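You operate a simulated robot arm through the tools that you are given. There is no shell and no other tool. Be economical: measure what you need, move in short steps, check, and stop when the job is done.

The job below is to be done with a simulated two-armed robot. You get a single attempt, and the scene is never put back.

Task
Take the cap off the purple jar and lay it down on the navy bench top.

The check looks at the end state, three seconds after you hand in, the way a careful person would. Anything else that was tipped, shoved, dropped, spilled or broken makes it a failure. Lids that push on must go on centred and level and be pressed home; caps that screw on are set level and turned clockwise until they are tight.

Robot
Two 7-joint arms with two-finger parallel grippers on one trunk, on a base that drives. Base frame: it is fixed to the floor where the robot stands at the start and does not move with it; the origin is under the middle of the robot, x ahead of it, y to its left, z up; the surface under the hand at the start is at about z = 800. Units: mm, rad, N and s.
The left shoulder is at the start at [50, 158, 983], the right one opposite. With the tool pointing down near the work surface each hand reaches from about 220 to 660 mm from the robot's upright axis, wherever it stands, measured 20 degrees to its own side. Payload 3.91 kg a hand.
The TCP of each hand is the grasp point between the finger pads, 30 mm short of the fingertips. In the tool frame z runs along the fingers and y along their closing line. Largest opening 110 mm; finger width 20, thickness 10; the body of the gripper, 48 by 112 mm, starts 55 mm behind the TCP.
Orientation is that of the tool frame in the base frame, as [roll, pitch, yaw] about the fixed x, y, z axes, in that order (R = Rz(yaw) Ry(pitch) Rx(roll)). With the fingers straight down and closing along the base's y, the tool's x points along the base's -x, its y along +y and its z along -z.

Tools
- The arms move only by the tool play_rows. It takes "left_rows", "right_rows" or both (then of equal length, played together; a hand with none holds still); each is a list of rows, each an object (a shift or turn left out is 0, a gripper value left out holds the last) with "travel": the shift along the tool's x, y, z in units of 50 mm (1.0 is 50 mm), a list of three; "rotation": the turn, a rotation vector about the tool's x, y, z in units of 8 degrees (1.0 is 8 degrees), a list of three; "jaw": the closure, from 0 (fully open) to 1 (shut). In form: [{"travel": [x, y, z], "rotation": [rx, ry, rz], "jaw": jaw}, ...]. A call has 1 to 8 rows; each row shifts and turns the commanded pose from where the row before left it, along the tool's axes as they then stand. A call with a number of a shift or a turn outside -1 to 1 is refused whole. Each row takes 0.2 s and may step no farther than 50 mm and 0.15 rad from the row before; otherwise, or with a gripper value out of range, the whole call is refused. Where a pose cannot be reached the arm comes as near as it can. A force on the tool above 40 N (or 10 N above the force at the start of the call, whichever is more), or a blocked arm, ends the call early, and 0.2 s more pass. The fingers move at their own pace (about 153 mm/s each) and stop on an object; they squeeze with about 39 N. The grip force told is the motor's: it shows also when the fingers shut on nothing. Time passes only in rows, and 0.2 s behind the last, so rows that do not move let the fingers close. The reply holds the time, the measured pose of the TCP, the force on the tool along the base axes, the opening and the grip force, in the units named above and with some noise, with the torque about the TCP (base axes, N m) and any sound that the robot's microphone picked up.
- Cameras (640 x 400 px; columns grow to the right, rows downward): "scene" is now at [129.5, 15.4, 1168.6]; the picture's right is [0.20, -0.98, 0.00], its down [-0.08, -0.02, -1.00] and it looks along [0.98, 0.20, -0.08] (base axes); focal length 249 px, centre (320, 200). "left" rides on the left gripper at [72, -17, -103] in its tool frame; the picture's right is [0.23, 0.97, 0.00], its down [-0.76, 0.18, -0.62] and it looks along [-0.61, 0.14, 0.78] (tool axes); focal length 222 px, centre (320, 200). "right" rides on the right gripper at [72, 17, -103] in its tool frame; the picture's right is [-0.23, 0.97, 0.00], its down [-0.76, -0.18, -0.62] and it looks along [-0.61, -0.14, 0.78] (tool axes); focal length 222 px, centre (320, 200). There is no depth. A picture from a camera that has moved, and an enlarged one, comes with that camera's place and axes in the base frame and with its lens.
- capture(camera): a new picture of that camera. No time passes.
- move_column(by): slides the trunk up (or, below 0, down) by that many mm; the arms and the scene camera ride with it, the base frame stays. It gives what a move gives, with no picture.
- base_move(legs): drives the robot by 1 to 6 legs, each [ahead, turn to the left] in mm and rad, along the robot's own axes; the way and the turn of a leg run together, so that a leg with both is an arc; at most 1500 mm and 3.142 rad a leg. The arms and the cameras ride along, it lands a little off, and it stops where it bumps. It gives what a move gives.
- head_to(pan, tilt): turns the head with the scene camera to pan (to the left, within 1.396 rad either way) and tilt (down, from -0.506 to 1.204), counted from straight ahead of the robot. It gives what a move gives.
- enlarge(camera, box): a new picture of the part [left, top, right, bottom] of that camera's present view, enlarged. No time passes.
- close_job(): hands the job in; it is judged then, once.

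Go step by step. Nothing tells you exact positions but the pictures and the camera data: compare them with the known pose of the tool, close in by small moves and look again before you grip or let go. The budget is 120 turns and 92 pictures, counting those below and the enlarged ones. Unless the task says otherwise, let go and move clear before handing in, and close with one line.

The tools are called after "Emit:" by a JSON object that holds its "api" and its "payload". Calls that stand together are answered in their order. play_rows: Moves the arms, as the interface text tells. Its arguments: {"type":"object","properties":{"left_rows":{"type":"array","items":{"type":"object","properties":{"travel":{"type":"array","items":{"type":"number"}},"rotation":{"type":"array","items":{"type":"number"}},"jaw":{"type":"number"}}}},"right_rows":{"type":"array","items":{"type":"object","properties":{"travel":{"type":"array","items":{"type":"number"}},"rotation":{"type":"array","items":{"type":"number"}},"jaw":{"type":"number"}}}}},"required":[]} The other tools are called the same way: move_column (by) slides the trunk up or down; base_move (legs) drives the base; head_to (pan, tilt) turns the head that bears the scene camera; capture (camera) takes a picture; enlarge (camera, box) takes an enlarged picture of a part of a camera's view; close_job () hands the job in.

At the start:

```text
t: 0.0
left_tcp_pos: [327.5, 236.3, 1120.8]
left_ee_rot: [-3.141, 0.001, 3.141]
left_wrist_force: [0.6, -0.1, -0.7]
left_torque: [0.01, -0.01, -0.01]
left_opening: 110.2
left_finger_force: 0.1
right_tcp_pos: [387.0, -112.6, 1061.5]
right_ee_rot: [3.141, 0.002, 3.141]
right_wrist_force: [-0.3, 0.0, 0.2]
right_torque: [-0.01, 0.03, 0.02]
right_opening: 109.8
right_finger_force: 0.1
trunk travel left (down, up): [-225.0, 257.0]
robot x, y, heading: [0.7, 0.3, 0.0]
head pan, tilt: [0.201, 0.082]
```

scene: 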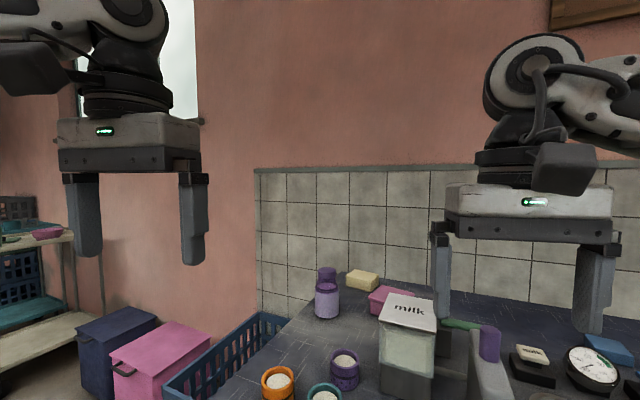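
right: 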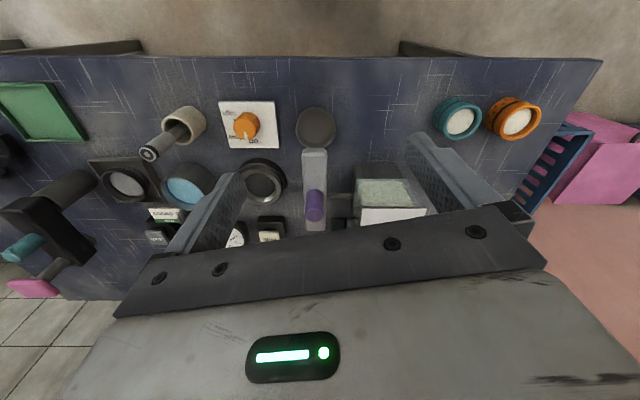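
left: 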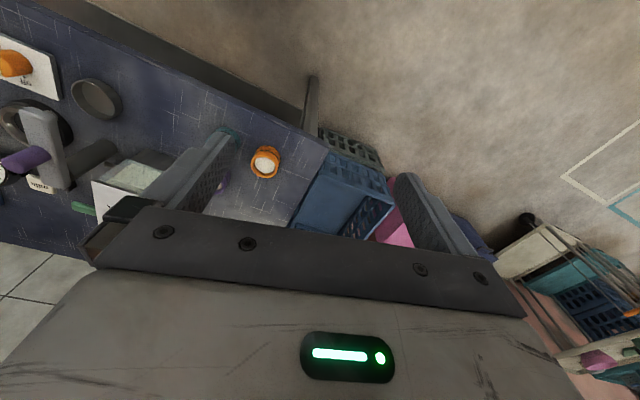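

I see a purple jar with a cap at the back left of the bench and an open purple pot nearer. I'll tilt the head down to look over the bench.

Emit:
{"api": "head_to", "payload": {"pan": 0.2, "tilt": 0.6}}

Emit:
{"api": "enlarge", "payload": {"camera": "scene", "box": [160, 0, 480, 200]}}

Emit:
{"api": "capture", "payload": {"camera": "scene"}}

```text
t: 0.9
left_tcp_pos: [326.3, 237.0, 1120.9]
left_ee_rot: [-3.141, 0.0, -3.141]
left_wrist_force: [-0.4, -0.2, -0.3]
left_torque: [0.0, 0.0, -0.01]
left_opening: 110.0
left_finger_force: 0.2
right_tcp_pos: [386.9, -112.6, 1060.7]
right_ee_rot: [3.138, 0.003, 3.139]
right_wrist_force: [0.3, 0.3, 0.9]
right_torque: [0.02, 0.0, -0.02]
right_opening: 109.7
right_finger_force: 0.1
trunk travel left (down, up): [-225.0, 257.0]
robot x, y, heading: [0.6, 1.7, -0.0]
head pan, tilt: [0.201, 0.6]
```

```text
2.00 times, centred on (320, 100) of scene
camera zoom: at [126.2, 14.8, 1120.9], right [0.2, -0.98, 0.0], down [-0.55, -0.11, -0.83], along [0.81, 0.16, -0.56], focal length 498 px, centre (320, 400)
```

zoom: 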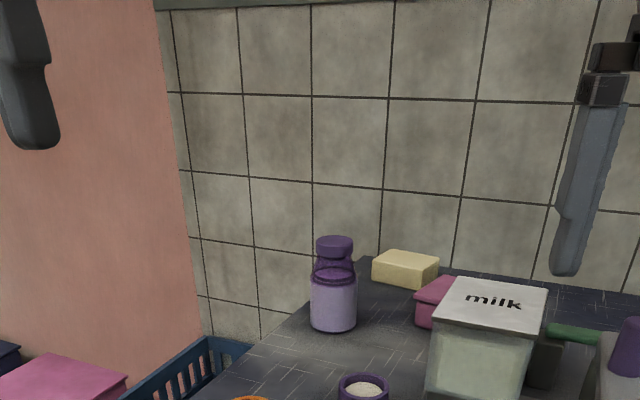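

```text
87 pictures are left
camera scene: at [126.2, 14.8, 1120.9], right [0.2, -0.98, 0.0], down [-0.55, -0.11, -0.83], along [0.81, 0.16, -0.56], focal length 249 px, centre (320, 200)
```

scene: 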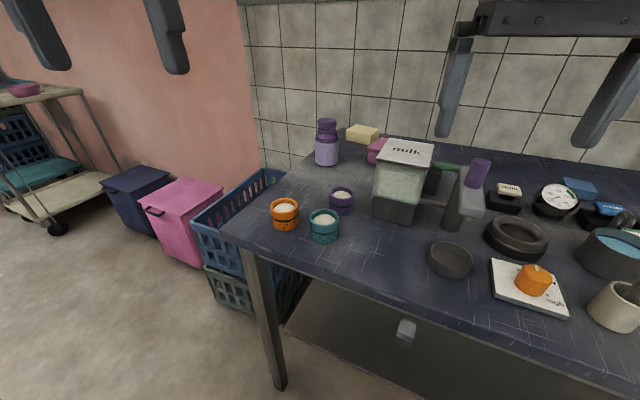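

The jar sits about 800 mm away near (790, 125), with its cap at z ≈ 915, so it is out of reach and I'll have to drive. First I'll look down at the space between the base and the bench.

Emit:
{"api": "head_to", "payload": {"pan": 0.0, "tilt": 1.2}}

Emit:
{"api": "capture", "payload": {"camera": "scene"}}

```text
t: 1.9
left_tcp_pos: [326.3, 237.7, 1120.8]
left_ee_rot: [-3.141, 0.001, -3.141]
left_wrist_force: [-0.3, 0.1, 0.1]
left_torque: [-0.02, -0.02, -0.01]
left_opening: 110.0
left_finger_force: 0.1
right_tcp_pos: [387.0, -113.4, 1062.6]
right_ee_rot: [3.14, 0.001, 3.139]
right_wrist_force: [-0.2, 0.6, -0.8]
right_torque: [0.01, 0.03, -0.02]
right_opening: 109.9
right_finger_force: 0.1
trunk travel left (down, up): [-225.0, 257.0]
robot x, y, heading: [-0.3, -1.3, -0.001]
head pan, tilt: [0.0, 1.201]
```

```text
86 pictures are left
camera scene: at [95.6, -2.8, 1076.3], right [0.0, -1.0, 0.0], down [-0.93, 0.0, -0.36], along [0.36, 0.0, -0.93], focal length 249 px, centre (320, 200)
```

scene: 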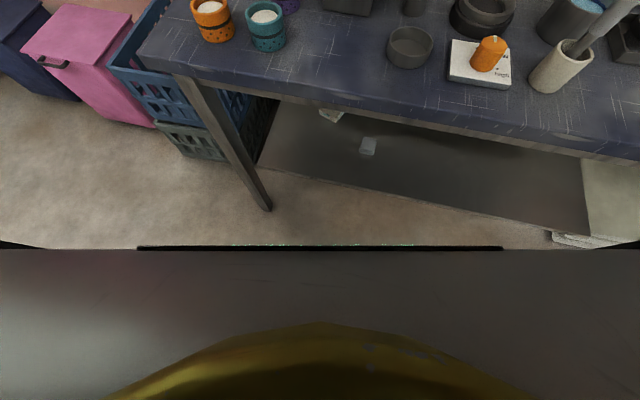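

Below me I see the bench edge running slanted, with its leg at about (470, 250) on the floor. I'll raise the trunk, then drive in small steps to the left and forward, and square up to the bench so the left shoulder faces the jar.

Emit:
{"api": "move_column", "payload": {"by": 120}}

Emit:
{"api": "base_move", "payload": {"legs": [[0, 0.6], [180, 0], [0, -0.85]]}}

Emit:
{"api": "head_to", "payload": {"pan": 0.3, "tilt": 0.7}}

Emit:
{"api": "capture", "payload": {"camera": "scene"}}

```text
t: 3.5
left_tcp_pos: [327.0, 236.0, 1240.0]
left_ee_rot: [3.141, 0.0, -3.141]
left_wrist_force: [-0.2, 0.1, 0.9]
left_torque: [-0.04, -0.02, 0.02]
left_opening: 110.0
left_finger_force: 0.0
right_tcp_pos: [387.9, -113.4, 1181.6]
right_ee_rot: [3.141, 0.001, 3.14]
right_wrist_force: [0.5, 0.0, 0.4]
right_torque: [-0.01, 0.02, -0.01]
right_opening: 110.1
right_finger_force: 0.1
trunk travel left (down, up): [-345.0, 137.0]
robot x, y, heading: [1.7, -0.8, -0.003]
head pan, tilt: [0.0, 1.201]
```

```text
t: 8.8
left_tcp_pos: [521.6, 247.2, 1240.6]
left_ee_rot: [-3.141, 0.001, 2.89]
left_wrist_force: [-0.7, -0.3, 0.5]
left_torque: [0.02, 0.01, 0.01]
left_opening: 109.8
left_finger_force: 0.1
right_tcp_pos: [494.6, -107.2, 1180.9]
right_ee_rot: [3.14, 0.001, 2.887]
right_wrist_force: [0.4, -0.2, -0.1]
right_torque: [0.0, 0.02, -0.01]
right_opening: 110.0
right_finger_force: 0.0
trunk travel left (down, up): [-345.0, 137.0]
robot x, y, heading: [149.2, 100.3, -0.251]
head pan, tilt: [0.0, 1.201]
```

```text
t: 9.7
left_tcp_pos: [522.8, 247.5, 1240.7]
left_ee_rot: [3.14, -0.001, 2.891]
left_wrist_force: [0.3, 0.2, 1.2]
left_torque: [-0.02, -0.01, -0.03]
left_opening: 110.0
left_finger_force: 0.1
right_tcp_pos: [494.7, -106.7, 1181.5]
right_ee_rot: [3.14, 0.002, 2.888]
right_wrist_force: [-0.1, -0.4, 0.7]
right_torque: [-0.03, 0.01, -0.04]
right_opening: 109.9
right_finger_force: 0.1
trunk travel left (down, up): [-345.0, 137.0]
robot x, y, heading: [148.7, 95.9, -0.254]
head pan, tilt: [0.3, 0.7]
```

```text
85 pictures are left
camera scene: at [270.6, 90.7, 1232.2], right [0.05, -1.0, 0.0], down [-0.64, -0.03, -0.76], along [0.76, 0.04, -0.64], focal length 249 px, centre (320, 200)
```

scene: 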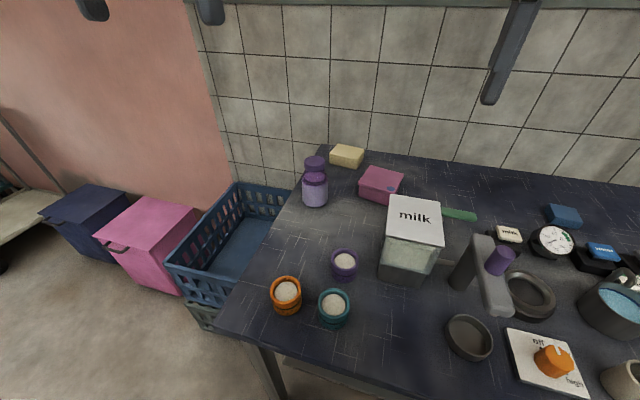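

The base is now well placed: the jar axis is near (785, 128) with its cap top near z 918, within the left hand's reach. I'll move the left hand to hover above it at z 1080.

Emit:
{"api": "play_rows", "payload": {"left_rows": [{"travel": [-0.7, -0.125, 0.4]}, {"travel": [-0.7, -0.125, 0.4]}, {"travel": [-0.7, -0.125, 0.4]}, {"travel": [-0.7, -0.125, 0.4]}, {"travel": [-0.7, -0.125, 0.4]}, {"travel": [-0.7, -0.125, 0.4]}, {"travel": [-0.7, -0.125, 0.4]}, {"travel": [-0.7, -0.125, 0.4]}]}}

Emit:
{"api": "capture", "payload": {"camera": "left"}}

Emit:
{"api": "enlarge", "payload": {"camera": "scene", "box": [240, 100, 400, 200]}}

```text
t: 11.5
left_tcp_pos: [728.7, 193.9, 1071.3]
left_ee_rot: [-3.14, 0.003, 2.89]
left_wrist_force: [-0.5, 0.4, -0.4]
left_torque: [0.01, 0.01, 0.01]
left_opening: 110.0
left_finger_force: 0.0
left hand out of reach, approached as far as the arm can: row 5, 6, 7, 8
right_tcp_pos: [494.9, -106.2, 1183.0]
right_ee_rot: [-3.141, -0.001, 2.889]
right_wrist_force: [0.2, -0.4, 0.7]
right_torque: [-0.03, 0.02, 0.0]
right_opening: 109.9
right_finger_force: 0.1
trunk travel left (down, up): [-345.0, 137.0]
robot x, y, heading: [150.2, 100.3, -0.253]
head pan, tilt: [0.3, 0.7]
```

```text
84 pictures are left
camera left: at [654.4, 195.9, 1175.1], right [0.02, 1.0, 0.0], down [0.78, -0.02, 0.62], along [0.62, -0.02, -0.78], focal length 222 px, centre (320, 200)
```

left: 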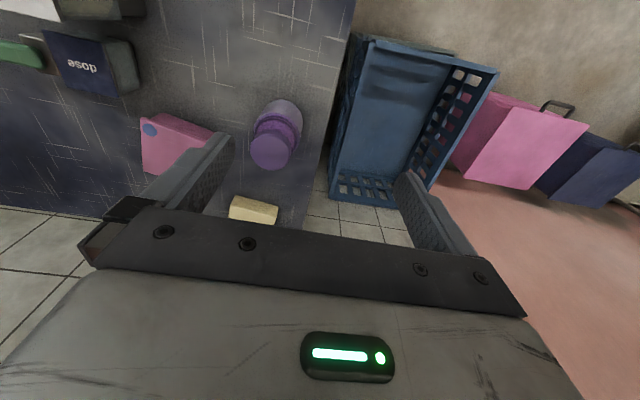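

```text
4.00 times, centred on (320, 150) of scene
camera zoom: at [270.9, 90.9, 1232.2], right [0.05, -1.0, 0.0], down [-0.64, -0.03, -0.76], along [0.76, 0.04, -0.64], focal length 997 px, centre (320, 400)
```

zoom: 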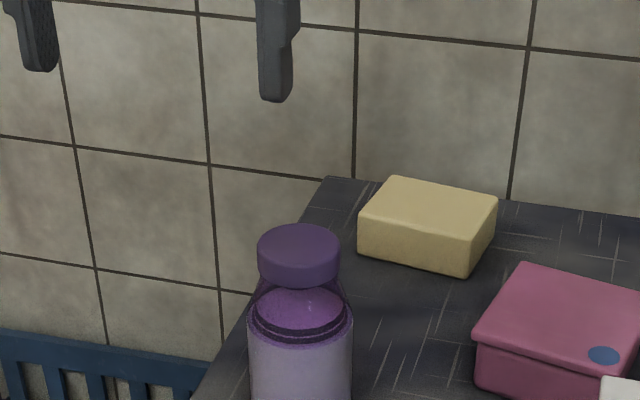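

The jar's cap shows up at about (780, 128) from the hand camera too, but the hand can't reach at this height. Raising the trunk puts the shoulder higher and lengthens the downward reach.

Emit:
{"api": "move_column", "payload": {"by": 130}}

Emit:
{"api": "play_rows", "payload": {"left_rows": [{"travel": [0, 0, 0.9]}, {"travel": [0, 0, 0.9]}, {"travel": [0, 0, 0.8]}]}}

```text
t: 13.1
left_tcp_pos: [728.9, 194.6, 1200.9]
left_ee_rot: [3.141, 0.003, 2.891]
left_wrist_force: [-0.5, 0.2, -0.4]
left_torque: [0.03, 0.02, 0.01]
left_opening: 110.1
left_finger_force: 0.1
right_tcp_pos: [493.5, -106.3, 1311.7]
right_ee_rot: [3.14, 0.001, 2.889]
right_wrist_force: [-0.9, 0.7, 0.3]
right_torque: [-0.01, 0.01, 0.02]
right_opening: 109.9
right_finger_force: 0.2
trunk travel left (down, up): [-475.0, 7.0]
robot x, y, heading: [147.8, 100.1, -0.255]
head pan, tilt: [0.3, 0.7]
```

```text
t: 13.9
left_tcp_pos: [728.7, 194.9, 1069.7]
left_ee_rot: [-3.139, 0.001, 2.89]
left_wrist_force: [0.5, -0.1, 0.3]
left_torque: [-0.01, 0.0, 0.0]
left_opening: 110.4
left_finger_force: 0.0
right_tcp_pos: [495.3, -105.1, 1312.2]
right_ee_rot: [3.141, 0.001, 2.888]
right_wrist_force: [0.6, 0.2, 0.1]
right_torque: [0.01, 0.0, -0.02]
right_opening: 110.0
right_finger_force: 0.1
trunk travel left (down, up): [-475.0, 7.0]
robot x, y, heading: [143.7, 97.9, -0.251]
head pan, tilt: [0.3, 0.7]
```

The hand went straight down, so the command follows the measured pose. Next I move over the jar at z ≈ 1000.

Emit:
{"api": "play_rows", "payload": {"left_rows": [{"travel": [-0.45, -0.35, 0.2]}, {"travel": [-0.45, -0.35, 0.3]}, {"travel": [-0.44, -0.34, 0.4]}, {"travel": [0, 0, 0.4]}]}}

Emit:
{"api": "capture", "payload": {"camera": "left"}}

Emit:
{"api": "capture", "payload": {"camera": "scene"}}

```text
t: 14.9
left_tcp_pos: [711.4, 194.7, 1031.9]
left_ee_rot: [-3.138, 0.004, 2.891]
left_wrist_force: [-0.9, -1.1, 0.7]
left_torque: [0.02, -0.02, -0.01]
left_opening: 110.0
left_finger_force: 0.0
left hand out of reach, approached as far as the arm can: row 1, 2, 3, 4
right_tcp_pos: [495.2, -107.0, 1311.7]
right_ee_rot: [3.142, 0.0, 2.888]
right_wrist_force: [0.6, 0.0, -0.3]
right_torque: [0.0, 0.0, -0.01]
right_opening: 110.1
right_finger_force: 0.0
trunk travel left (down, up): [-475.0, 7.0]
robot x, y, heading: [146.7, 96.8, -0.251]
head pan, tilt: [0.3, 0.7]
```

```text
82 pictures are left
camera left: at [637.0, 196.8, 1136.4], right [0.02, 1.0, 0.0], down [0.78, -0.02, 0.63], along [0.63, -0.02, -0.78], focal length 222 px, centre (320, 200)
```

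left: 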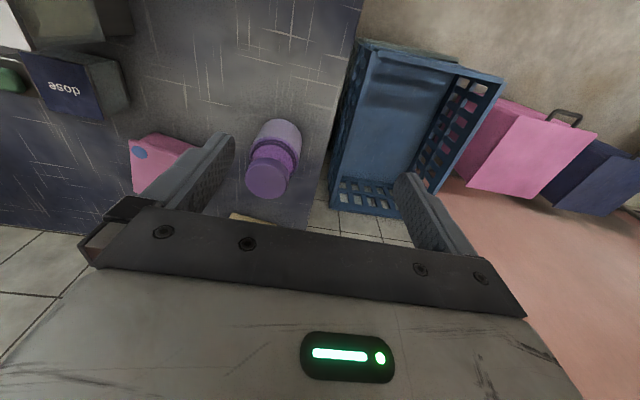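

```text
81 pictures are left
camera scene: at [270.6, 90.9, 1362.3], right [0.05, -1.0, 0.0], down [-0.64, -0.03, -0.76], along [0.76, 0.04, -0.64], focal length 249 px, centre (320, 200)
```

scene: 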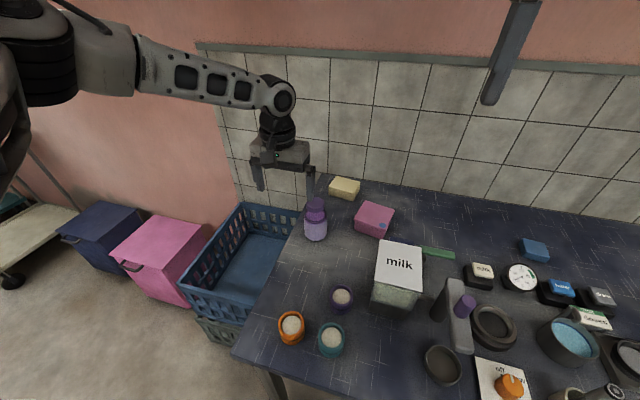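

Raising the trunk made the reach shorter, so I'll undo that. I'll pull the hand back and up, drive about 85 mm nearer, then lower the trunk.

Emit:
{"api": "play_rows", "payload": {"left_rows": [{"travel": [0.6, 0, -0.6]}, {"travel": [0.6, 0, -0.6]}, {"travel": [0.6, 0, -0.6]}, {"travel": [0.2, 0, -0.8]}, {"travel": [0, 0, -0.8]}, {"travel": [0, 0, -0.8]}]}}

Emit:
{"api": "base_move", "payload": {"legs": [[45, 0]]}}

Emit:
{"api": "base_move", "payload": {"legs": [[45, 0]]}}

Emit:
{"api": "move_column", "payload": {"by": -190}}

Emit:
{"api": "capture", "payload": {"camera": "scene"}}

```text
t: 16.3
left_tcp_pos: [615.9, 219.6, 1244.2]
left_ee_rot: [3.141, 0.003, 2.888]
left_wrist_force: [-0.3, -0.4, 0.1]
left_torque: [-0.02, 0.02, 0.01]
left_opening: 109.8
left_finger_force: 0.0
right_tcp_pos: [495.2, -106.9, 1311.7]
right_ee_rot: [3.14, 0.001, 2.888]
right_wrist_force: [-1.1, -0.1, 0.0]
right_torque: [-0.06, -0.04, 0.0]
right_opening: 109.9
right_finger_force: 0.1
trunk travel left (down, up): [-475.0, 7.0]
robot x, y, heading: [148.7, 102.6, -0.248]
head pan, tilt: [0.3, 0.7]
```

```text
t: 17.2
left_tcp_pos: [660.4, 207.1, 1242.3]
left_ee_rot: [3.14, 0.0, 2.89]
left_wrist_force: [0.7, 0.2, 0.4]
left_torque: [0.03, 0.03, -0.03]
left_opening: 110.0
left_finger_force: 0.0
right_tcp_pos: [539.2, -118.0, 1311.4]
right_ee_rot: [3.14, 0.0, 2.887]
right_wrist_force: [0.8, 0.1, -0.4]
right_torque: [-0.01, 0.06, 0.01]
right_opening: 110.0
right_finger_force: 0.2
trunk travel left (down, up): [-475.0, 7.0]
robot x, y, heading: [193.6, 88.5, -0.253]
head pan, tilt: [0.3, 0.7]
```

```text
t: 18.1
left_tcp_pos: [664.1, 206.9, 1242.3]
left_ee_rot: [-3.14, 0.001, 2.892]
left_wrist_force: [0.3, -0.7, 0.8]
left_torque: [-0.01, 0.0, 0.01]
left_opening: 109.9
left_finger_force: 0.0
right_tcp_pos: [543.8, -119.9, 1311.6]
right_ee_rot: [3.14, 0.003, 2.889]
right_wrist_force: [-0.1, -0.4, -0.7]
right_torque: [-0.02, 0.0, 0.01]
right_opening: 110.0
right_finger_force: 0.1
trunk travel left (down, up): [-475.0, 7.0]
robot x, y, heading: [196.3, 83.2, -0.25]
head pan, tilt: [0.3, 0.7]
stopped in leg 1: the robot was blocked; the commanded pose is now the measured one
```

```text
t: 20.1
left_tcp_pos: [664.6, 206.4, 1053.7]
left_ee_rot: [-3.141, 0.002, 2.892]
left_wrist_force: [-0.9, -0.6, 0.0]
left_torque: [0.01, 0.02, 0.0]
left_opening: 110.3
left_finger_force: 0.0
right_tcp_pos: [543.3, -119.2, 1123.1]
right_ee_rot: [3.139, 0.002, 2.89]
right_wrist_force: [-0.1, 0.6, -0.5]
right_torque: [-0.04, 0.01, 0.03]
right_opening: 110.0
right_finger_force: 0.1
trunk travel left (down, up): [-285.0, 197.0]
robot x, y, heading: [191.1, 86.4, -0.244]
head pan, tilt: [0.3, 0.7]
```

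```text
80 pictures are left
camera scene: at [318.6, 76.4, 1172.3], right [0.05, -1.0, 0.0], down [-0.64, -0.03, -0.77], along [0.76, 0.04, -0.64], focal length 249 px, centre (320, 200)
```

scene: 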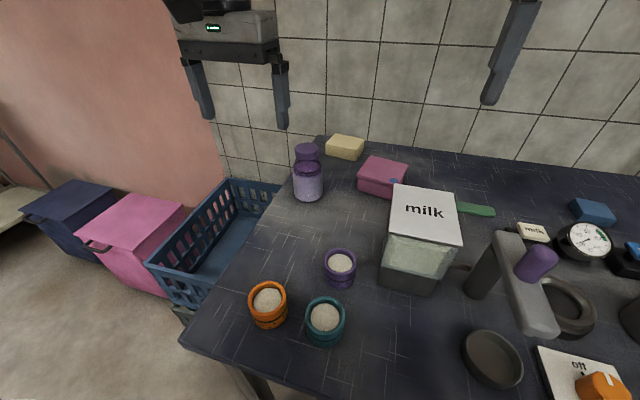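

The base has touched the bench lightly and nothing moved. The hand is at (664, 206, 1054), so I'll go over the jar now.

Emit:
{"api": "play_rows", "payload": {"left_rows": [{"travel": [-0.66, -0.23, 0.2]}, {"travel": [-0.66, -0.23, 0.2]}, {"travel": [-0.66, -0.23, 0.2]}, {"travel": [-0.66, -0.23, 0.3]}]}}

Emit:
{"api": "capture", "payload": {"camera": "left"}}

```text
t: 21.1
left_tcp_pos: [755.2, 158.9, 1001.2]
left_ee_rot: [-3.14, 0.0, 2.894]
left_wrist_force: [0.4, 0.6, -0.2]
left_torque: [-0.01, 0.0, 0.02]
left_opening: 110.1
left_finger_force: 0.0
left hand out of reach, approached as far as the arm can: row 3, 4
right_tcp_pos: [545.3, -120.2, 1120.9]
right_ee_rot: [3.138, 0.0, 2.889]
right_wrist_force: [0.8, 0.5, -0.1]
right_torque: [-0.01, 0.05, 0.03]
right_opening: 109.9
right_finger_force: 0.1
trunk travel left (down, up): [-285.0, 197.0]
robot x, y, heading: [194.4, 86.2, -0.249]
head pan, tilt: [0.3, 0.7]
```

```text
79 pictures are left
camera left: at [681.1, 159.8, 1104.9], right [0.02, 1.0, 0.0], down [0.78, -0.01, 0.62], along [0.62, -0.01, -0.78], focal length 222 px, centre (320, 200)
```

left: 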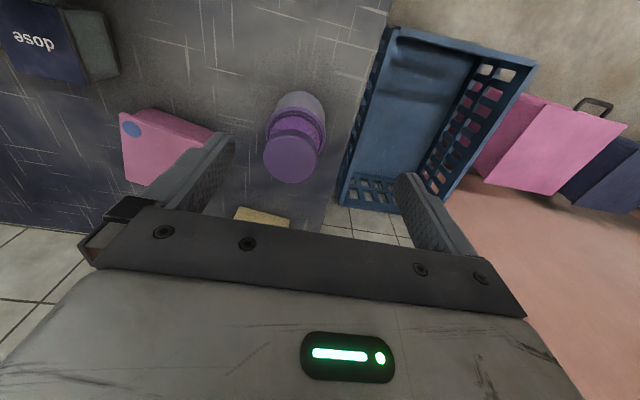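

The hand stops short at (755, 159), closer in than its stated reach should allow. I'll look at the arm's posture to see why.

Emit:
{"api": "head_to", "payload": {"pan": 0.9, "tilt": 0.0}}

Emit:
{"api": "capture", "payload": {"camera": "scene"}}

```text
t: 22.2
left_tcp_pos: [756.1, 158.0, 1001.6]
left_ee_rot: [3.141, 0.002, 2.892]
left_wrist_force: [-0.5, -0.5, -0.4]
left_torque: [-0.02, 0.01, 0.01]
left_opening: 110.3
left_finger_force: 0.1
right_tcp_pos: [544.4, -120.3, 1121.4]
right_ee_rot: [3.139, 0.002, 2.89]
right_wrist_force: [-0.4, -0.7, -0.9]
right_torque: [0.03, 0.03, -0.02]
right_opening: 109.8
right_finger_force: 0.0
trunk travel left (down, up): [-285.0, 197.0]
robot x, y, heading: [197.5, 86.2, -0.244]
head pan, tilt: [0.901, 0.0]
```

```text
78 pictures are left
camera scene: at [305.4, 126.6, 1236.0], right [0.61, -0.79, 0.0], down [0.0, 0.0, -1.0], along [0.79, 0.61, 0.0], focal length 249 px, centre (320, 200)
```

scene: 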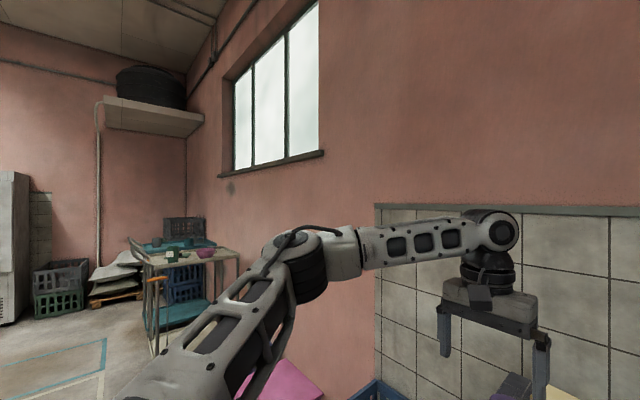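

The elbow is still bent, so full stretch may not be what limits it. I'll test small single-axis moves to find the limit: lower first, then forward.

Emit:
{"api": "play_rows", "payload": {"left_rows": [{"travel": [0, 0, 0.4]}, {"travel": [-0.3, 0, 0]}]}}

Emit:
{"api": "play_rows", "payload": {"left_rows": [{"travel": [0, -0.4, 0]}, {"travel": [0, -0.4, 0]}]}}

```text
t: 22.8
left_tcp_pos: [762.9, 161.7, 981.5]
left_ee_rot: [-3.14, 0.002, 2.891]
left_wrist_force: [0.6, 0.1, 0.1]
left_torque: [-0.02, -0.04, 0.01]
left_opening: 109.8
left_finger_force: 0.0
left hand out of reach, approached as far as the arm can: row 2
right_tcp_pos: [543.3, -120.6, 1121.4]
right_ee_rot: [3.14, 0.001, 2.892]
right_wrist_force: [-0.7, 0.4, 0.1]
right_torque: [-0.01, -0.01, 0.01]
right_opening: 109.7
right_finger_force: 0.1
trunk travel left (down, up): [-285.0, 197.0]
robot x, y, heading: [193.8, 85.8, -0.246]
head pan, tilt: [0.901, 0.0]
```

```text
t: 23.4
left_tcp_pos: [738.4, 140.7, 976.7]
left_ee_rot: [-3.141, 0.002, 2.892]
left_wrist_force: [-0.4, 0.3, -0.6]
left_torque: [0.02, -0.02, -0.02]
left_opening: 110.0
left_finger_force: 0.1
left hand out of reach, approached as far as the arm can: row 1, 2
right_tcp_pos: [543.4, -119.7, 1122.6]
right_ee_rot: [3.14, 0.0, 2.889]
right_wrist_force: [0.3, -0.5, -1.4]
right_torque: [0.0, 0.05, -0.02]
right_opening: 109.9
right_finger_force: 0.0
trunk travel left (down, up): [-285.0, 197.0]
robot x, y, heading: [194.5, 82.6, -0.25]
head pan, tilt: [0.901, 0.0]
```

Moving right slides the hand along a slanted boundary, which points to a joint limit and not to stretch. I'll test turning the wrist clockwise, which also winds it ready for unscrewing, and then moving toward the jar.

Emit:
{"api": "play_rows", "payload": {"left_rows": [{"rotation": [0, 0, 1]}, {"rotation": [0, 0, 1]}, {"rotation": [0, 0, 1]}, {"travel": [-0.4, 0, 0]}]}}

```text
t: 24.4
left_tcp_pos: [741.0, 141.9, 977.6]
left_ee_rot: [-3.141, 0.003, 2.472]
left_wrist_force: [-0.2, -0.2, 0.1]
left_torque: [0.02, 0.0, 0.01]
left_opening: 109.9
left_finger_force: 0.0
left hand out of reach, approached as far as the arm can: row 4
right_tcp_pos: [542.9, -120.9, 1122.9]
right_ee_rot: [3.139, 0.003, 2.891]
right_wrist_force: [0.3, 0.8, -0.3]
right_torque: [0.01, -0.04, 0.01]
right_opening: 110.0
right_finger_force: 0.1
trunk travel left (down, up): [-285.0, 197.0]
robot x, y, heading: [196.1, 85.5, -0.249]
head pan, tilt: [0.901, 0.0]
```

Yaw turns freely, but forward is still refused. I'll pull back, shift right, turn the yaw back square, and come forward again straight ahead so the elbow can settle differently.

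Emit:
{"api": "play_rows", "payload": {"left_rows": [{"rotation": [0, 0, -1], "travel": [0.5, 0, -0.3]}, {"rotation": [0, 0, -1], "travel": [0.6, 0, -0.3]}, {"rotation": [0, 0, -1], "travel": [0.6, 0, 0]}, {"travel": [0.6, -0.4, 0]}, {"travel": [0, -0.6, 0]}, {"travel": [0, -0.6, 0]}]}}

Emit:
{"api": "capture", "payload": {"camera": "scene"}}

```text
t: 25.8
left_tcp_pos: [619.4, 115.1, 1006.9]
left_ee_rot: [-3.141, 0.0, 2.891]
left_wrist_force: [-0.2, -0.2, -0.4]
left_torque: [-0.02, 0.0, -0.03]
left_opening: 110.1
left_finger_force: 0.0
right_tcp_pos: [542.6, -119.3, 1121.3]
right_ee_rot: [3.141, 0.001, 2.89]
right_wrist_force: [-0.1, -0.2, 0.1]
right_torque: [-0.02, 0.0, 0.05]
right_opening: 110.1
right_finger_force: 0.1
trunk travel left (down, up): [-285.0, 197.0]
robot x, y, heading: [194.5, 85.9, -0.247]
head pan, tilt: [0.901, 0.0]
```

```text
77 pictures are left
camera scene: at [305.8, 126.6, 1236.0], right [0.61, -0.79, 0.0], down [0.0, 0.0, -1.0], along [0.79, 0.61, 0.0], focal length 249 px, centre (320, 200)
```

scene: 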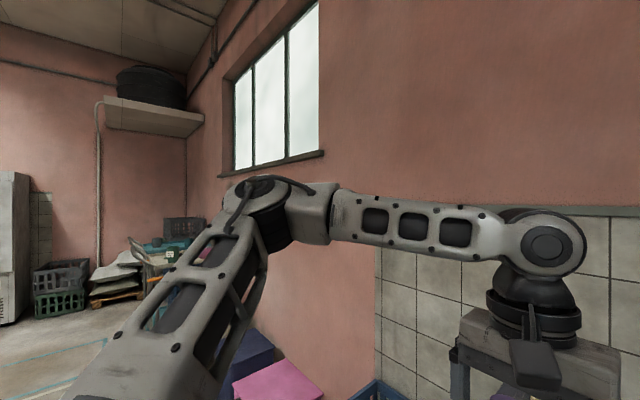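

The pull-back went without limits. Now I extend toward the jar in small rows at z ≈ 1000.

Emit:
{"api": "play_rows", "payload": {"left_rows": [{"travel": [-0.5, 0.17, 0]}, {"travel": [-0.5, 0.17, 0]}, {"travel": [-0.5, 0.17, 0]}, {"travel": [-0.5, 0.17, 0]}, {"travel": [-0.4, 0.14, 0.1]}, {"travel": [-0.4, 0.14, 0.1]}, {"travel": [-0.3, 0.1, 0.1]}]}}

Emit:
{"api": "capture", "payload": {"camera": "scene"}}

```text
t: 27.4
left_tcp_pos: [757.5, 157.7, 986.3]
left_ee_rot: [3.141, 0.0, 2.894]
left_wrist_force: [0.9, -0.7, -0.2]
left_torque: [-0.03, -0.01, 0.03]
left_opening: 109.7
left_finger_force: 0.2
left hand out of reach, approached as far as the arm can: row 4, 5, 6, 7
right_tcp_pos: [543.5, -120.2, 1122.6]
right_ee_rot: [3.139, 0.0, 2.89]
right_wrist_force: [-0.3, -0.1, 0.0]
right_torque: [0.01, 0.02, 0.03]
right_opening: 109.7
right_finger_force: 0.1
trunk travel left (down, up): [-285.0, 197.0]
robot x, y, heading: [199.7, 84.2, -0.242]
head pan, tilt: [0.901, 0.0]
```

```text
76 pictures are left
camera scene: at [305.3, 126.6, 1236.1], right [0.61, -0.79, 0.0], down [0.0, 0.0, -1.0], along [0.79, 0.61, 0.0], focal length 249 px, centre (320, 200)
```

scene: 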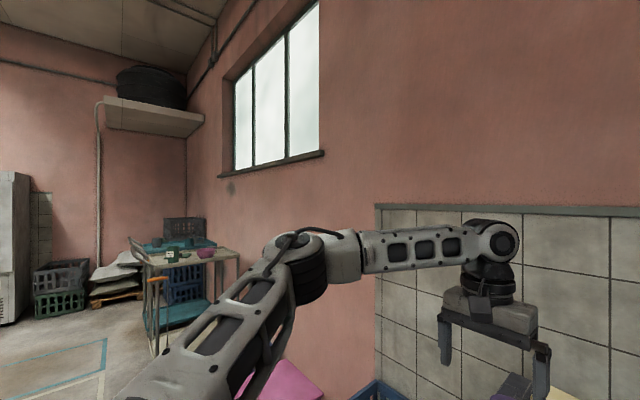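

The limit is the same: the arm reaches less toward its inner side. I'll shift the robot about 120 mm to the right along the bench so the jar lies further to the left arm's own side.

Emit:
{"api": "play_rows", "payload": {"left_rows": [{"travel": [0.6, 0, -0.6]}, {"travel": [0.6, 0, -0.6]}, {"travel": [0.6, 0, -0.6]}, {"travel": [0.6, 0, -0.6]}]}}

Emit:
{"api": "base_move", "payload": {"legs": [[-60, 0], [0, 0.9], [-150, 0], [0, -0.9], [130, 0]]}}

Emit:
{"api": "head_to", "payload": {"pan": 0.4, "tilt": 0.6}}

Emit:
{"api": "capture", "payload": {"camera": "scene"}}

```text
t: 28.4
left_tcp_pos: [643.1, 187.6, 1105.4]
left_ee_rot: [-3.141, 0.002, 2.893]
left_wrist_force: [0.7, -0.5, -0.1]
left_torque: [0.0, -0.01, 0.0]
left_opening: 110.0
left_finger_force: 0.1
right_tcp_pos: [542.3, -120.9, 1121.9]
right_ee_rot: [3.139, 0.001, 2.89]
right_wrist_force: [-0.6, 0.6, -0.5]
right_torque: [0.0, -0.03, 0.0]
right_opening: 110.0
right_finger_force: 0.1
trunk travel left (down, up): [-285.0, 197.0]
robot x, y, heading: [200.3, 84.6, -0.252]
head pan, tilt: [0.901, 0.0]
```

```text
t: 35.9
left_tcp_pos: [589.2, 84.8, 1105.0]
left_ee_rot: [-3.14, 0.0, 2.904]
left_wrist_force: [-0.1, 0.4, 0.0]
left_torque: [0.01, 0.03, 0.0]
left_opening: 110.0
left_finger_force: 0.1
right_tcp_pos: [491.6, -223.7, 1121.2]
right_ee_rot: [3.14, 0.001, 2.901]
right_wrist_force: [0.6, 0.4, -0.7]
right_torque: [0.0, 0.0, 0.0]
right_opening: 110.1
right_finger_force: 0.0
trunk travel left (down, up): [-285.0, 197.0]
robot x, y, heading: [140.9, -16.7, -0.24]
head pan, tilt: [0.901, 0.0]
```

```text
t: 36.9
left_tcp_pos: [588.8, 85.5, 1104.5]
left_ee_rot: [-3.141, 0.002, 2.906]
left_wrist_force: [-0.2, -0.4, -0.5]
left_torque: [0.01, -0.01, 0.04]
left_opening: 110.2
left_finger_force: 0.0
right_tcp_pos: [490.9, -222.3, 1122.2]
right_ee_rot: [3.139, 0.001, 2.9]
right_wrist_force: [-0.2, -0.2, 1.4]
right_torque: [0.0, 0.01, 0.0]
right_opening: 109.9
right_finger_force: 0.1
trunk travel left (down, up): [-285.0, 197.0]
robot x, y, heading: [142.3, -22.2, -0.236]
head pan, tilt: [0.4, 0.6]
```

```text
75 pictures are left
camera scene: at [267.3, -20.1, 1181.0], right [0.16, -0.99, 0.0], down [-0.56, -0.09, -0.83], along [0.81, 0.14, -0.56], focal length 249 px, centre (320, 200)
```

scene: 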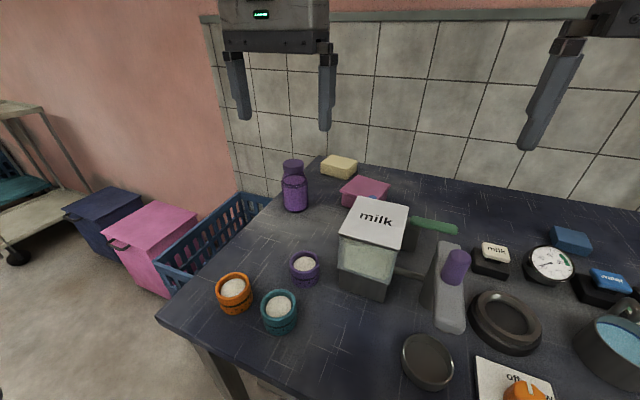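

Nothing was disturbed. I'll close the remaining gap to the bench by about 30 mm and then reach toward the jar.

Emit:
{"api": "base_move", "payload": {"legs": [[30, 0]]}}

Emit:
{"api": "play_rows", "payload": {"left_rows": [{"travel": [-0.6, 0.4, 0.4]}, {"travel": [-0.6, 0.4, 0.4]}, {"travel": [-0.6, 0.4, 0.4]}, {"travel": [-0.6, 0.3, 0.4]}]}}

```text
t: 37.7
left_tcp_pos: [618.9, 78.7, 1106.1]
left_ee_rot: [3.14, 0.0, 2.904]
left_wrist_force: [1.0, 0.0, -0.3]
left_torque: [0.02, 0.02, 0.0]
left_opening: 110.0
left_finger_force: 0.0
right_tcp_pos: [522.8, -230.3, 1121.4]
right_ee_rot: [3.139, -0.002, 2.9]
right_wrist_force: [-0.3, -0.5, -1.5]
right_torque: [-0.01, -0.01, -0.02]
right_opening: 110.0
right_finger_force: 0.1
trunk travel left (down, up): [-285.0, 197.0]
robot x, y, heading: [173.5, -32.5, -0.232]
head pan, tilt: [0.4, 0.6]
```

```text
t: 38.7
left_tcp_pos: [752.3, 125.0, 1025.2]
left_ee_rot: [-3.14, 0.005, 2.903]
left_wrist_force: [0.7, -1.2, 0.3]
left_torque: [0.05, -0.01, -0.02]
left_opening: 109.9
left_finger_force: 0.0
right_tcp_pos: [519.8, -230.3, 1121.2]
right_ee_rot: [3.141, 0.002, 2.902]
right_wrist_force: [0.1, 0.1, 0.2]
right_torque: [-0.02, 0.02, 0.01]
right_opening: 110.2
right_finger_force: 0.2
trunk travel left (down, up): [-285.0, 197.0]
robot x, y, heading: [172.6, -27.6, -0.237]
head pan, tilt: [0.4, 0.6]
```

No limit was reported this time: the hand is at (752, 125, 1025). I'll go slightly further and look.

Emit:
{"api": "play_rows", "payload": {"left_rows": [{"travel": [-0.28, 0.1, 0.4]}, {"travel": [-0.28, 0.1, 0.2]}]}}

Emit:
{"api": "capture", "payload": {"camera": "left"}}

Emit:
{"api": "enlarge", "payload": {"camera": "scene", "box": [200, 100, 360, 220]}}

```text
t: 39.3
left_tcp_pos: [781.1, 127.2, 996.0]
left_ee_rot: [3.142, 0.002, 2.903]
left_wrist_force: [-0.5, -0.5, 0.3]
left_torque: [0.02, 0.03, 0.0]
left_opening: 110.2
left_finger_force: 0.0
right_tcp_pos: [521.5, -229.9, 1122.3]
right_ee_rot: [3.139, 0.002, 2.9]
right_wrist_force: [0.3, 1.4, -0.9]
right_torque: [0.01, 0.0, -0.01]
right_opening: 110.0
right_finger_force: 0.0
trunk travel left (down, up): [-285.0, 197.0]
robot x, y, heading: [172.5, -29.5, -0.237]
head pan, tilt: [0.4, 0.6]
```

```text
74 pictures are left
camera left: at [706.0, 127.4, 1100.3], right [0.01, 1.0, 0.0], down [0.78, -0.01, 0.62], along [0.62, -0.01, -0.78], focal length 222 px, centre (320, 200)
```

left: 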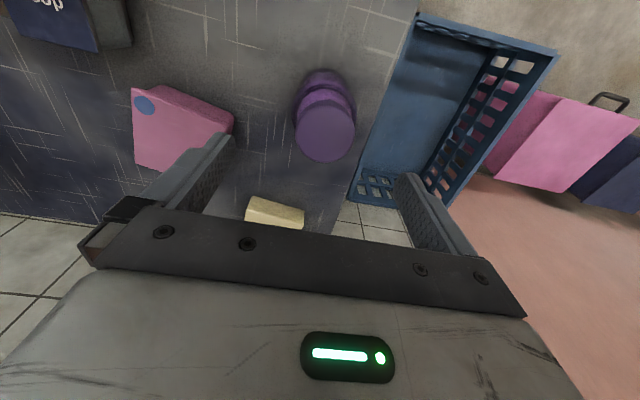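

```text
3.33 times, centred on (280, 160) of scene
camera zoom: at [296.9, -27.2, 1180.8], right [0.16, -0.99, 0.0], down [-0.56, -0.09, -0.82], along [0.81, 0.13, -0.57], focal length 831 px, centre (453, 333)
```

zoom: 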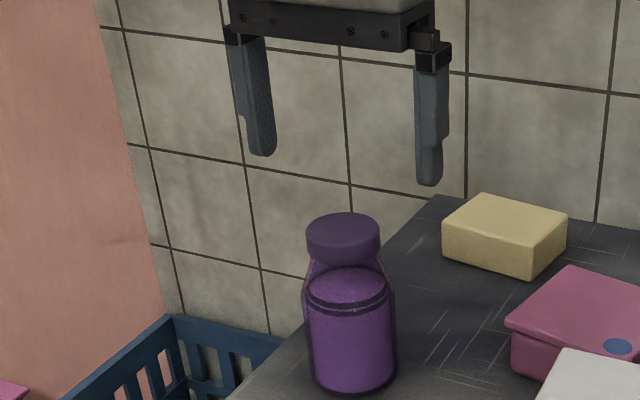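

The hand is over the jar: both cameras put the cap axis at about (780, 128), top z ≈ 918, cap about 49 mm wide and 20–23 mm tall, with the shoulder flaring just below. I'll wind the wrist clockwise first, to leave room for unscrewing anticlockwise.

Emit:
{"api": "play_rows", "payload": {"left_rows": [{"rotation": [0, 0, 1]}, {"rotation": [0, 0, 1]}, {"rotation": [0, 0, 1]}, {"rotation": [0, 0, 1]}, {"rotation": [0, 0, 1]}, {"rotation": [0, 0, 1]}, {"rotation": [0, 0, 1]}, {"rotation": [0, 0, 1]}]}}

Emit:
{"api": "capture", "payload": {"camera": "left"}}

```text
t: 41.1
left_tcp_pos: [780.6, 126.8, 996.2]
left_ee_rot: [3.139, 0.0, 1.783]
left_wrist_force: [-1.1, 0.3, -0.4]
left_torque: [0.01, 0.02, -0.01]
left_opening: 110.3
left_finger_force: 0.1
right_tcp_pos: [521.3, -231.5, 1122.3]
right_ee_rot: [3.14, 0.001, 2.901]
right_wrist_force: [-0.5, 0.1, 0.8]
right_torque: [0.02, -0.04, 0.0]
right_opening: 109.9
right_finger_force: 0.2
trunk travel left (down, up): [-285.0, 197.0]
robot x, y, heading: [171.5, -25.6, -0.237]
head pan, tilt: [0.4, 0.6]
```

```text
72 pictures are left
camera left: at [749.3, 193.6, 1100.0], right [0.9, 0.43, 0.0], down [0.33, -0.71, 0.62], along [0.27, -0.56, -0.78], focal length 222 px, centre (320, 200)
```

left: 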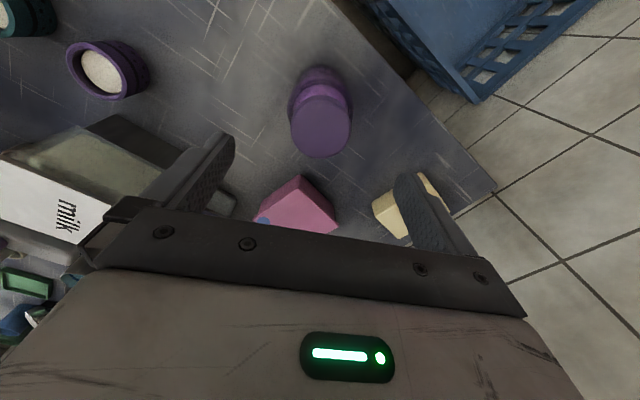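

This view confirms the axis at (780, 130). I'll nudge by 3 mm and lower to z ≈ 930, so only the fingertips overlap the cap.

Emit:
{"api": "play_rows", "payload": {"left_rows": [{"travel": [0.06, 0, 0.45]}, {"travel": [0, 0, 0.45]}, {"travel": [0, 0, 0.4]}]}}

Emit:
{"api": "enlarge", "payload": {"camera": "scene", "box": [200, 100, 360, 220]}}

Emit:
{"api": "capture", "payload": {"camera": "left"}}

```text
t: 41.9
left_tcp_pos: [781.2, 129.9, 932.1]
left_ee_rot: [3.139, 0.0, 1.785]
left_wrist_force: [0.0, 0.0, 0.6]
left_torque: [0.02, 0.02, -0.01]
left_opening: 110.0
left_finger_force: 0.0
right_tcp_pos: [522.4, -229.3, 1121.9]
right_ee_rot: [3.139, 0.001, 2.9]
right_wrist_force: [-0.4, 0.0, 0.1]
right_torque: [0.0, -0.02, 0.02]
right_opening: 110.1
right_finger_force: 0.1
trunk travel left (down, up): [-285.0, 197.0]
robot x, y, heading: [171.2, -27.6, -0.232]
head pan, tilt: [0.4, 0.6]
```

```text
3.33 times, centred on (280, 160) of scene
camera zoom: at [296.7, -27.2, 1180.9], right [0.16, -0.99, 0.0], down [-0.56, -0.09, -0.83], along [0.81, 0.13, -0.57], focal length 831 px, centre (453, 333)
```

zoom: 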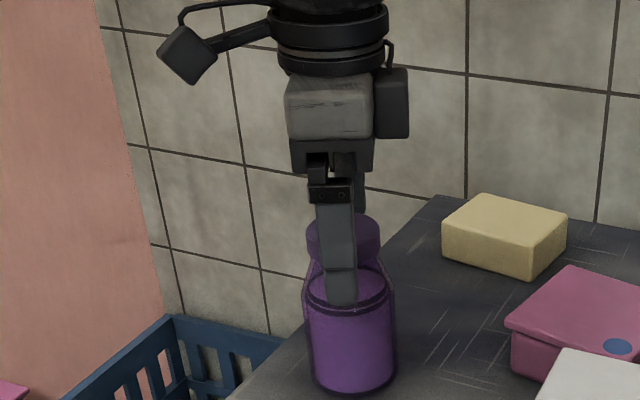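

```text
70 pictures are left
camera left: at [749.6, 196.3, 1035.5], right [0.9, 0.43, 0.0], down [0.34, -0.71, 0.62], along [0.27, -0.56, -0.78], focal length 222 px, centre (320, 200)
```

left: 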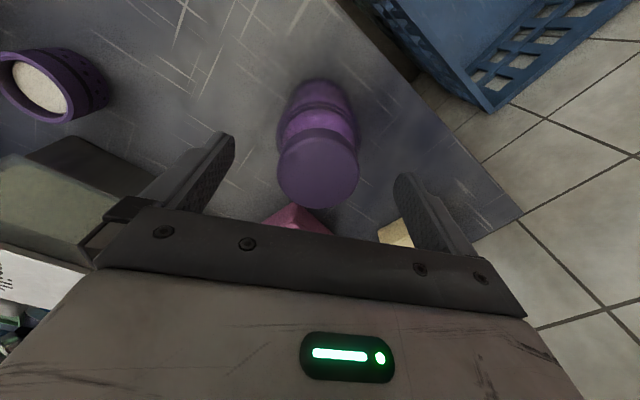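

The cap is centred between the fingers. Closing now.

Emit:
{"api": "play_rows", "payload": {"left_rows": [{"jaw": 0.4}, {"jaw": 1}, {"jaw": 1}, {"jaw": 1}]}}

Emit:
{"api": "enlarge", "payload": {"camera": "scene", "box": [200, 100, 360, 220]}}

Emit:
{"api": "capture", "payload": {"camera": "left"}}

```text
t: 42.9
left_tcp_pos: [782.2, 129.1, 930.8]
left_ee_rot: [3.14, -0.001, 1.784]
left_wrist_force: [1.2, -1.1, 0.0]
left_torque: [-0.05, -0.04, 0.04]
left_opening: 48.5
left_finger_force: 38.4
right_tcp_pos: [521.0, -230.1, 1123.0]
right_ee_rot: [3.141, 0.002, 2.901]
right_wrist_force: [0.2, 0.2, -0.3]
right_torque: [-0.01, 0.04, 0.02]
right_opening: 109.9
right_finger_force: 0.0
trunk travel left (down, up): [-285.0, 197.0]
robot x, y, heading: [168.8, -29.9, -0.237]
head pan, tilt: [0.4, 0.6]
```

```text
3.33 times, centred on (280, 160) of scene
camera zoom: at [296.7, -27.3, 1180.9], right [0.16, -0.99, 0.0], down [-0.56, -0.09, -0.83], along [0.81, 0.13, -0.56], focal length 831 px, centre (453, 333)
```

zoom: 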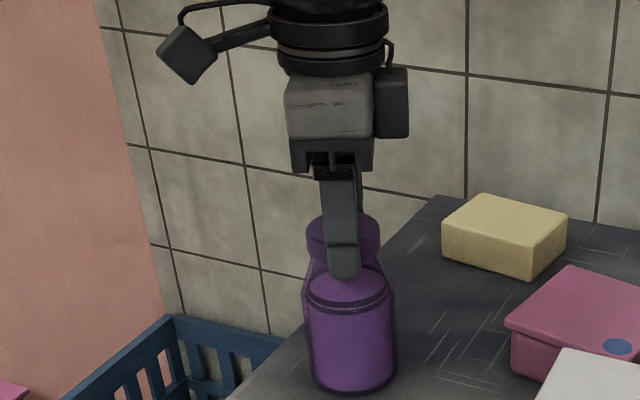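

```text
68 pictures are left
camera left: at [749.6, 196.3, 1035.8], right [0.9, 0.43, 0.0], down [0.34, -0.71, 0.62], along [0.27, -0.56, -0.78], focal length 222 px, centre (320, 200)
```

left: 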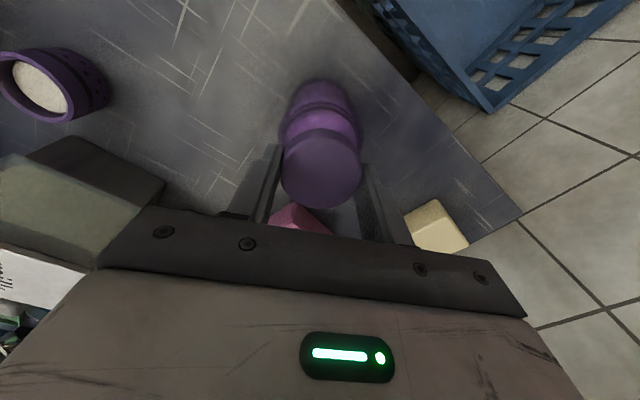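

The cap is held at 48.5 mm, matching its diameter. I'll turn it a little anticlockwise and watch the torque.

Emit:
{"api": "play_rows", "payload": {"left_rows": [{"rotation": [0, 0, -0.8]}, {"rotation": [0, 0, -0.8]}]}}

Emit:
{"api": "enlarge", "payload": {"camera": "scene", "box": [200, 100, 360, 220]}}

```text
t: 43.5
left_tcp_pos: [781.3, 130.2, 932.1]
left_ee_rot: [3.139, -0.002, 2.012]
left_wrist_force: [-0.7, 0.6, 5.5]
left_torque: [0.16, 0.15, -0.04]
left_opening: 48.6
left_finger_force: 38.7
right_tcp_pos: [520.7, -229.7, 1122.3]
right_ee_rot: [3.139, 0.002, 2.901]
right_wrist_force: [0.2, 0.7, -1.0]
right_torque: [0.01, 0.0, 0.02]
right_opening: 110.4
right_finger_force: 0.0
trunk travel left (down, up): [-285.0, 197.0]
robot x, y, heading: [175.9, -29.3, -0.231]
head pan, tilt: [0.4, 0.6]
```

```text
3.33 times, centred on (280, 160) of scene
camera zoom: at [296.1, -27.2, 1181.0], right [0.16, -0.99, 0.0], down [-0.56, -0.09, -0.83], along [0.81, 0.13, -0.56], focal length 831 px, centre (453, 333)
```

zoom: 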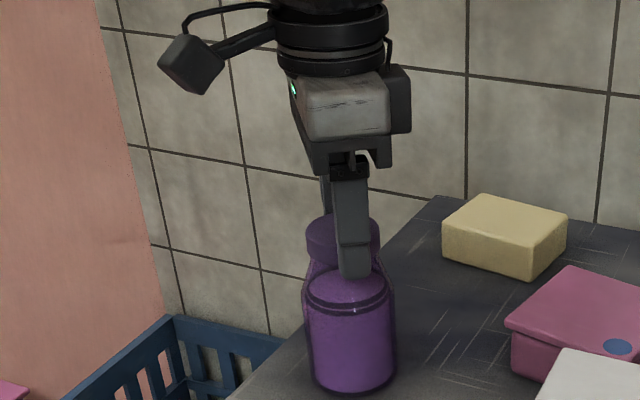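

The cap turns, and a small upward push of 5.5 N suggests a thread lifting it. I'll keep turning anticlockwise with a slight rise.

Emit:
{"api": "play_rows", "payload": {"left_rows": [{"rotation": [0, 0, -1], "travel": [0, 0, -0.004]}, {"rotation": [0, 0, -1], "travel": [0, 0, -0.004]}, {"rotation": [0, 0, -1], "travel": [0, 0, -0.003]}, {"rotation": [0, 0, -1], "travel": [0, 0, -0.003]}, {"rotation": [0, 0, -1], "travel": [0, 0, -0.002]}, {"rotation": [0, 0, -1], "travel": [0, 0, -0.002]}]}}

Emit:
{"api": "enlarge", "payload": {"camera": "scene", "box": [200, 100, 360, 220]}}

```text
t: 44.9
left_tcp_pos: [780.6, 129.9, 931.5]
left_ee_rot: [-3.141, 0.002, 2.848]
left_wrist_force: [-1.4, -0.2, 3.6]
left_torque: [-0.05, 0.09, -0.04]
left_opening: 48.3
left_finger_force: 39.2
right_tcp_pos: [520.4, -229.7, 1121.7]
right_ee_rot: [3.139, 0.0, 2.899]
right_wrist_force: [-0.1, -0.4, 1.2]
right_torque: [0.0, -0.01, -0.01]
right_opening: 109.7
right_finger_force: 0.0
trunk travel left (down, up): [-285.0, 197.0]
robot x, y, heading: [170.2, -28.8, -0.235]
head pan, tilt: [0.4, 0.6]
```

```text
3.33 times, centred on (280, 160) of scene
camera zoom: at [296.3, -27.3, 1180.9], right [0.16, -0.99, 0.0], down [-0.56, -0.09, -0.83], along [0.81, 0.13, -0.56], focal length 831 px, centre (453, 333)
```

zoom: 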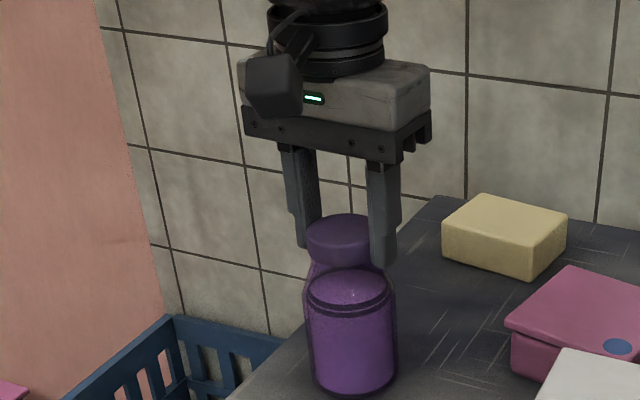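

Turning goes on with low force. I continue.

Emit:
{"api": "play_rows", "payload": {"left_rows": [{"rotation": [0, 0, -1], "travel": [0, 0, -0.003]}, {"rotation": [0, 0, -1], "travel": [0, 0, -0.003]}, {"rotation": [0, 0, -1], "travel": [0, 0, -0.003]}, {"rotation": [0, 0, -1], "travel": [0, 0, -0.003]}, {"rotation": [0, 0, -1], "travel": [0, 0, -0.003]}, {"rotation": [0, 0, -1], "travel": [0, 0, -0.003]}, {"rotation": [0, 0, -1], "travel": [0, 0, -0.003]}, {"rotation": [0, 0, -1], "travel": [0, 0, -0.003]}]}}

Emit:
{"api": "enlarge", "payload": {"camera": "scene", "box": [200, 100, 360, 220]}}

```text
t: 46.7
left_tcp_pos: [780.4, 130.3, 933.3]
left_ee_rot: [-3.141, 0.0, -2.316]
left_wrist_force: [-0.1, 0.6, -0.4]
left_torque: [0.01, -0.03, 0.03]
left_opening: 48.1
left_finger_force: 39.2
right_tcp_pos: [521.3, -229.4, 1122.4]
right_ee_rot: [3.141, 0.002, 2.901]
right_wrist_force: [-0.4, 0.7, -1.1]
right_torque: [-0.02, 0.01, -0.02]
right_opening: 110.2
right_finger_force: 0.0
trunk travel left (down, up): [-285.0, 197.0]
robot x, y, heading: [168.6, -28.5, -0.239]
head pan, tilt: [0.4, 0.6]
```

```text
3.33 times, centred on (280, 160) of scene
camera zoom: at [296.9, -27.1, 1180.8], right [0.16, -0.99, 0.0], down [-0.56, -0.09, -0.82], along [0.81, 0.13, -0.57], focal length 831 px, centre (453, 333)
```

zoom: 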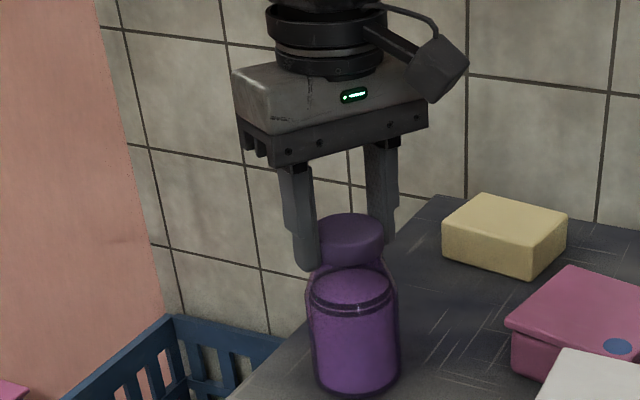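

The force has dropped to zero after about 125° of turning, so the cap may be loose. I'll test with a 3 mm lift.

Emit:
{"api": "play_rows", "payload": {"left_rows": [{"travel": [0, 0, -0.03]}, {"travel": [0, 0, -0.03]}]}}

Emit:
{"api": "enlarge", "payload": {"camera": "scene", "box": [200, 100, 360, 220]}}

```text
t: 47.3
left_tcp_pos: [780.1, 129.3, 934.2]
left_ee_rot: [-3.141, 0.0, -2.317]
left_wrist_force: [0.4, 0.1, -2.6]
left_torque: [0.0, -0.01, -0.02]
left_opening: 48.1
left_finger_force: 38.7
right_tcp_pos: [521.1, -229.5, 1121.6]
right_ee_rot: [3.14, 0.001, 2.9]
right_wrist_force: [-0.5, -0.4, 0.5]
right_torque: [0.02, 0.02, -0.01]
right_opening: 110.1
right_finger_force: 0.1
trunk travel left (down, up): [-285.0, 197.0]
robot x, y, heading: [170.7, -25.4, -0.238]
head pan, tilt: [0.4, 0.6]
```

```text
3.33 times, centred on (280, 160) of scene
camera zoom: at [296.9, -27.1, 1180.8], right [0.16, -0.99, 0.0], down [-0.56, -0.09, -0.82], along [0.81, 0.13, -0.57], focal length 831 px, centre (453, 333)
```

zoom: 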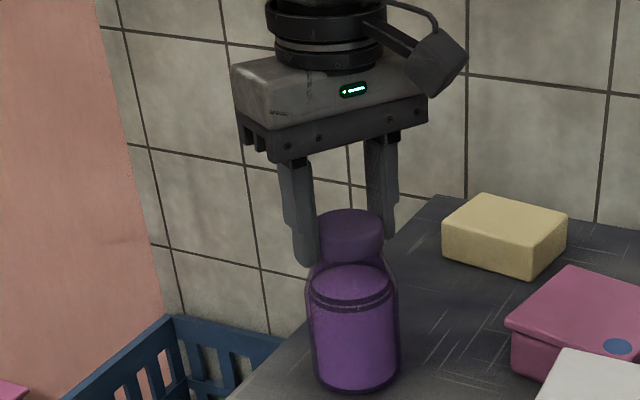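

The 3 mm lift picked up the jar's weight (−2.6 N, and the jar rose slightly), so the thread is still engaged. I'll set it back down and restore a slight press.

Emit:
{"api": "play_rows", "payload": {"left_rows": [{"travel": [0, 0, 0.03]}, {"travel": [0, 0, 0.03]}, {"travel": [0, 0, 0.005]}]}}

```text
t: 48.1
left_tcp_pos: [781.4, 129.6, 931.2]
left_ee_rot: [-3.14, 0.001, -2.319]
left_wrist_force: [-0.5, -0.4, -2.7]
left_torque: [-0.02, -0.01, 0.02]
left_opening: 47.9
left_finger_force: 39.2
right_tcp_pos: [520.9, -230.9, 1121.5]
right_ee_rot: [3.141, 0.002, 2.902]
right_wrist_force: [-0.1, 0.6, -0.7]
right_torque: [0.05, 0.01, 0.05]
right_opening: 109.9
right_finger_force: 0.0
trunk travel left (down, up): [-285.0, 197.0]
robot x, y, heading: [169.4, -29.2, -0.235]
head pan, tilt: [0.4, 0.6]
```

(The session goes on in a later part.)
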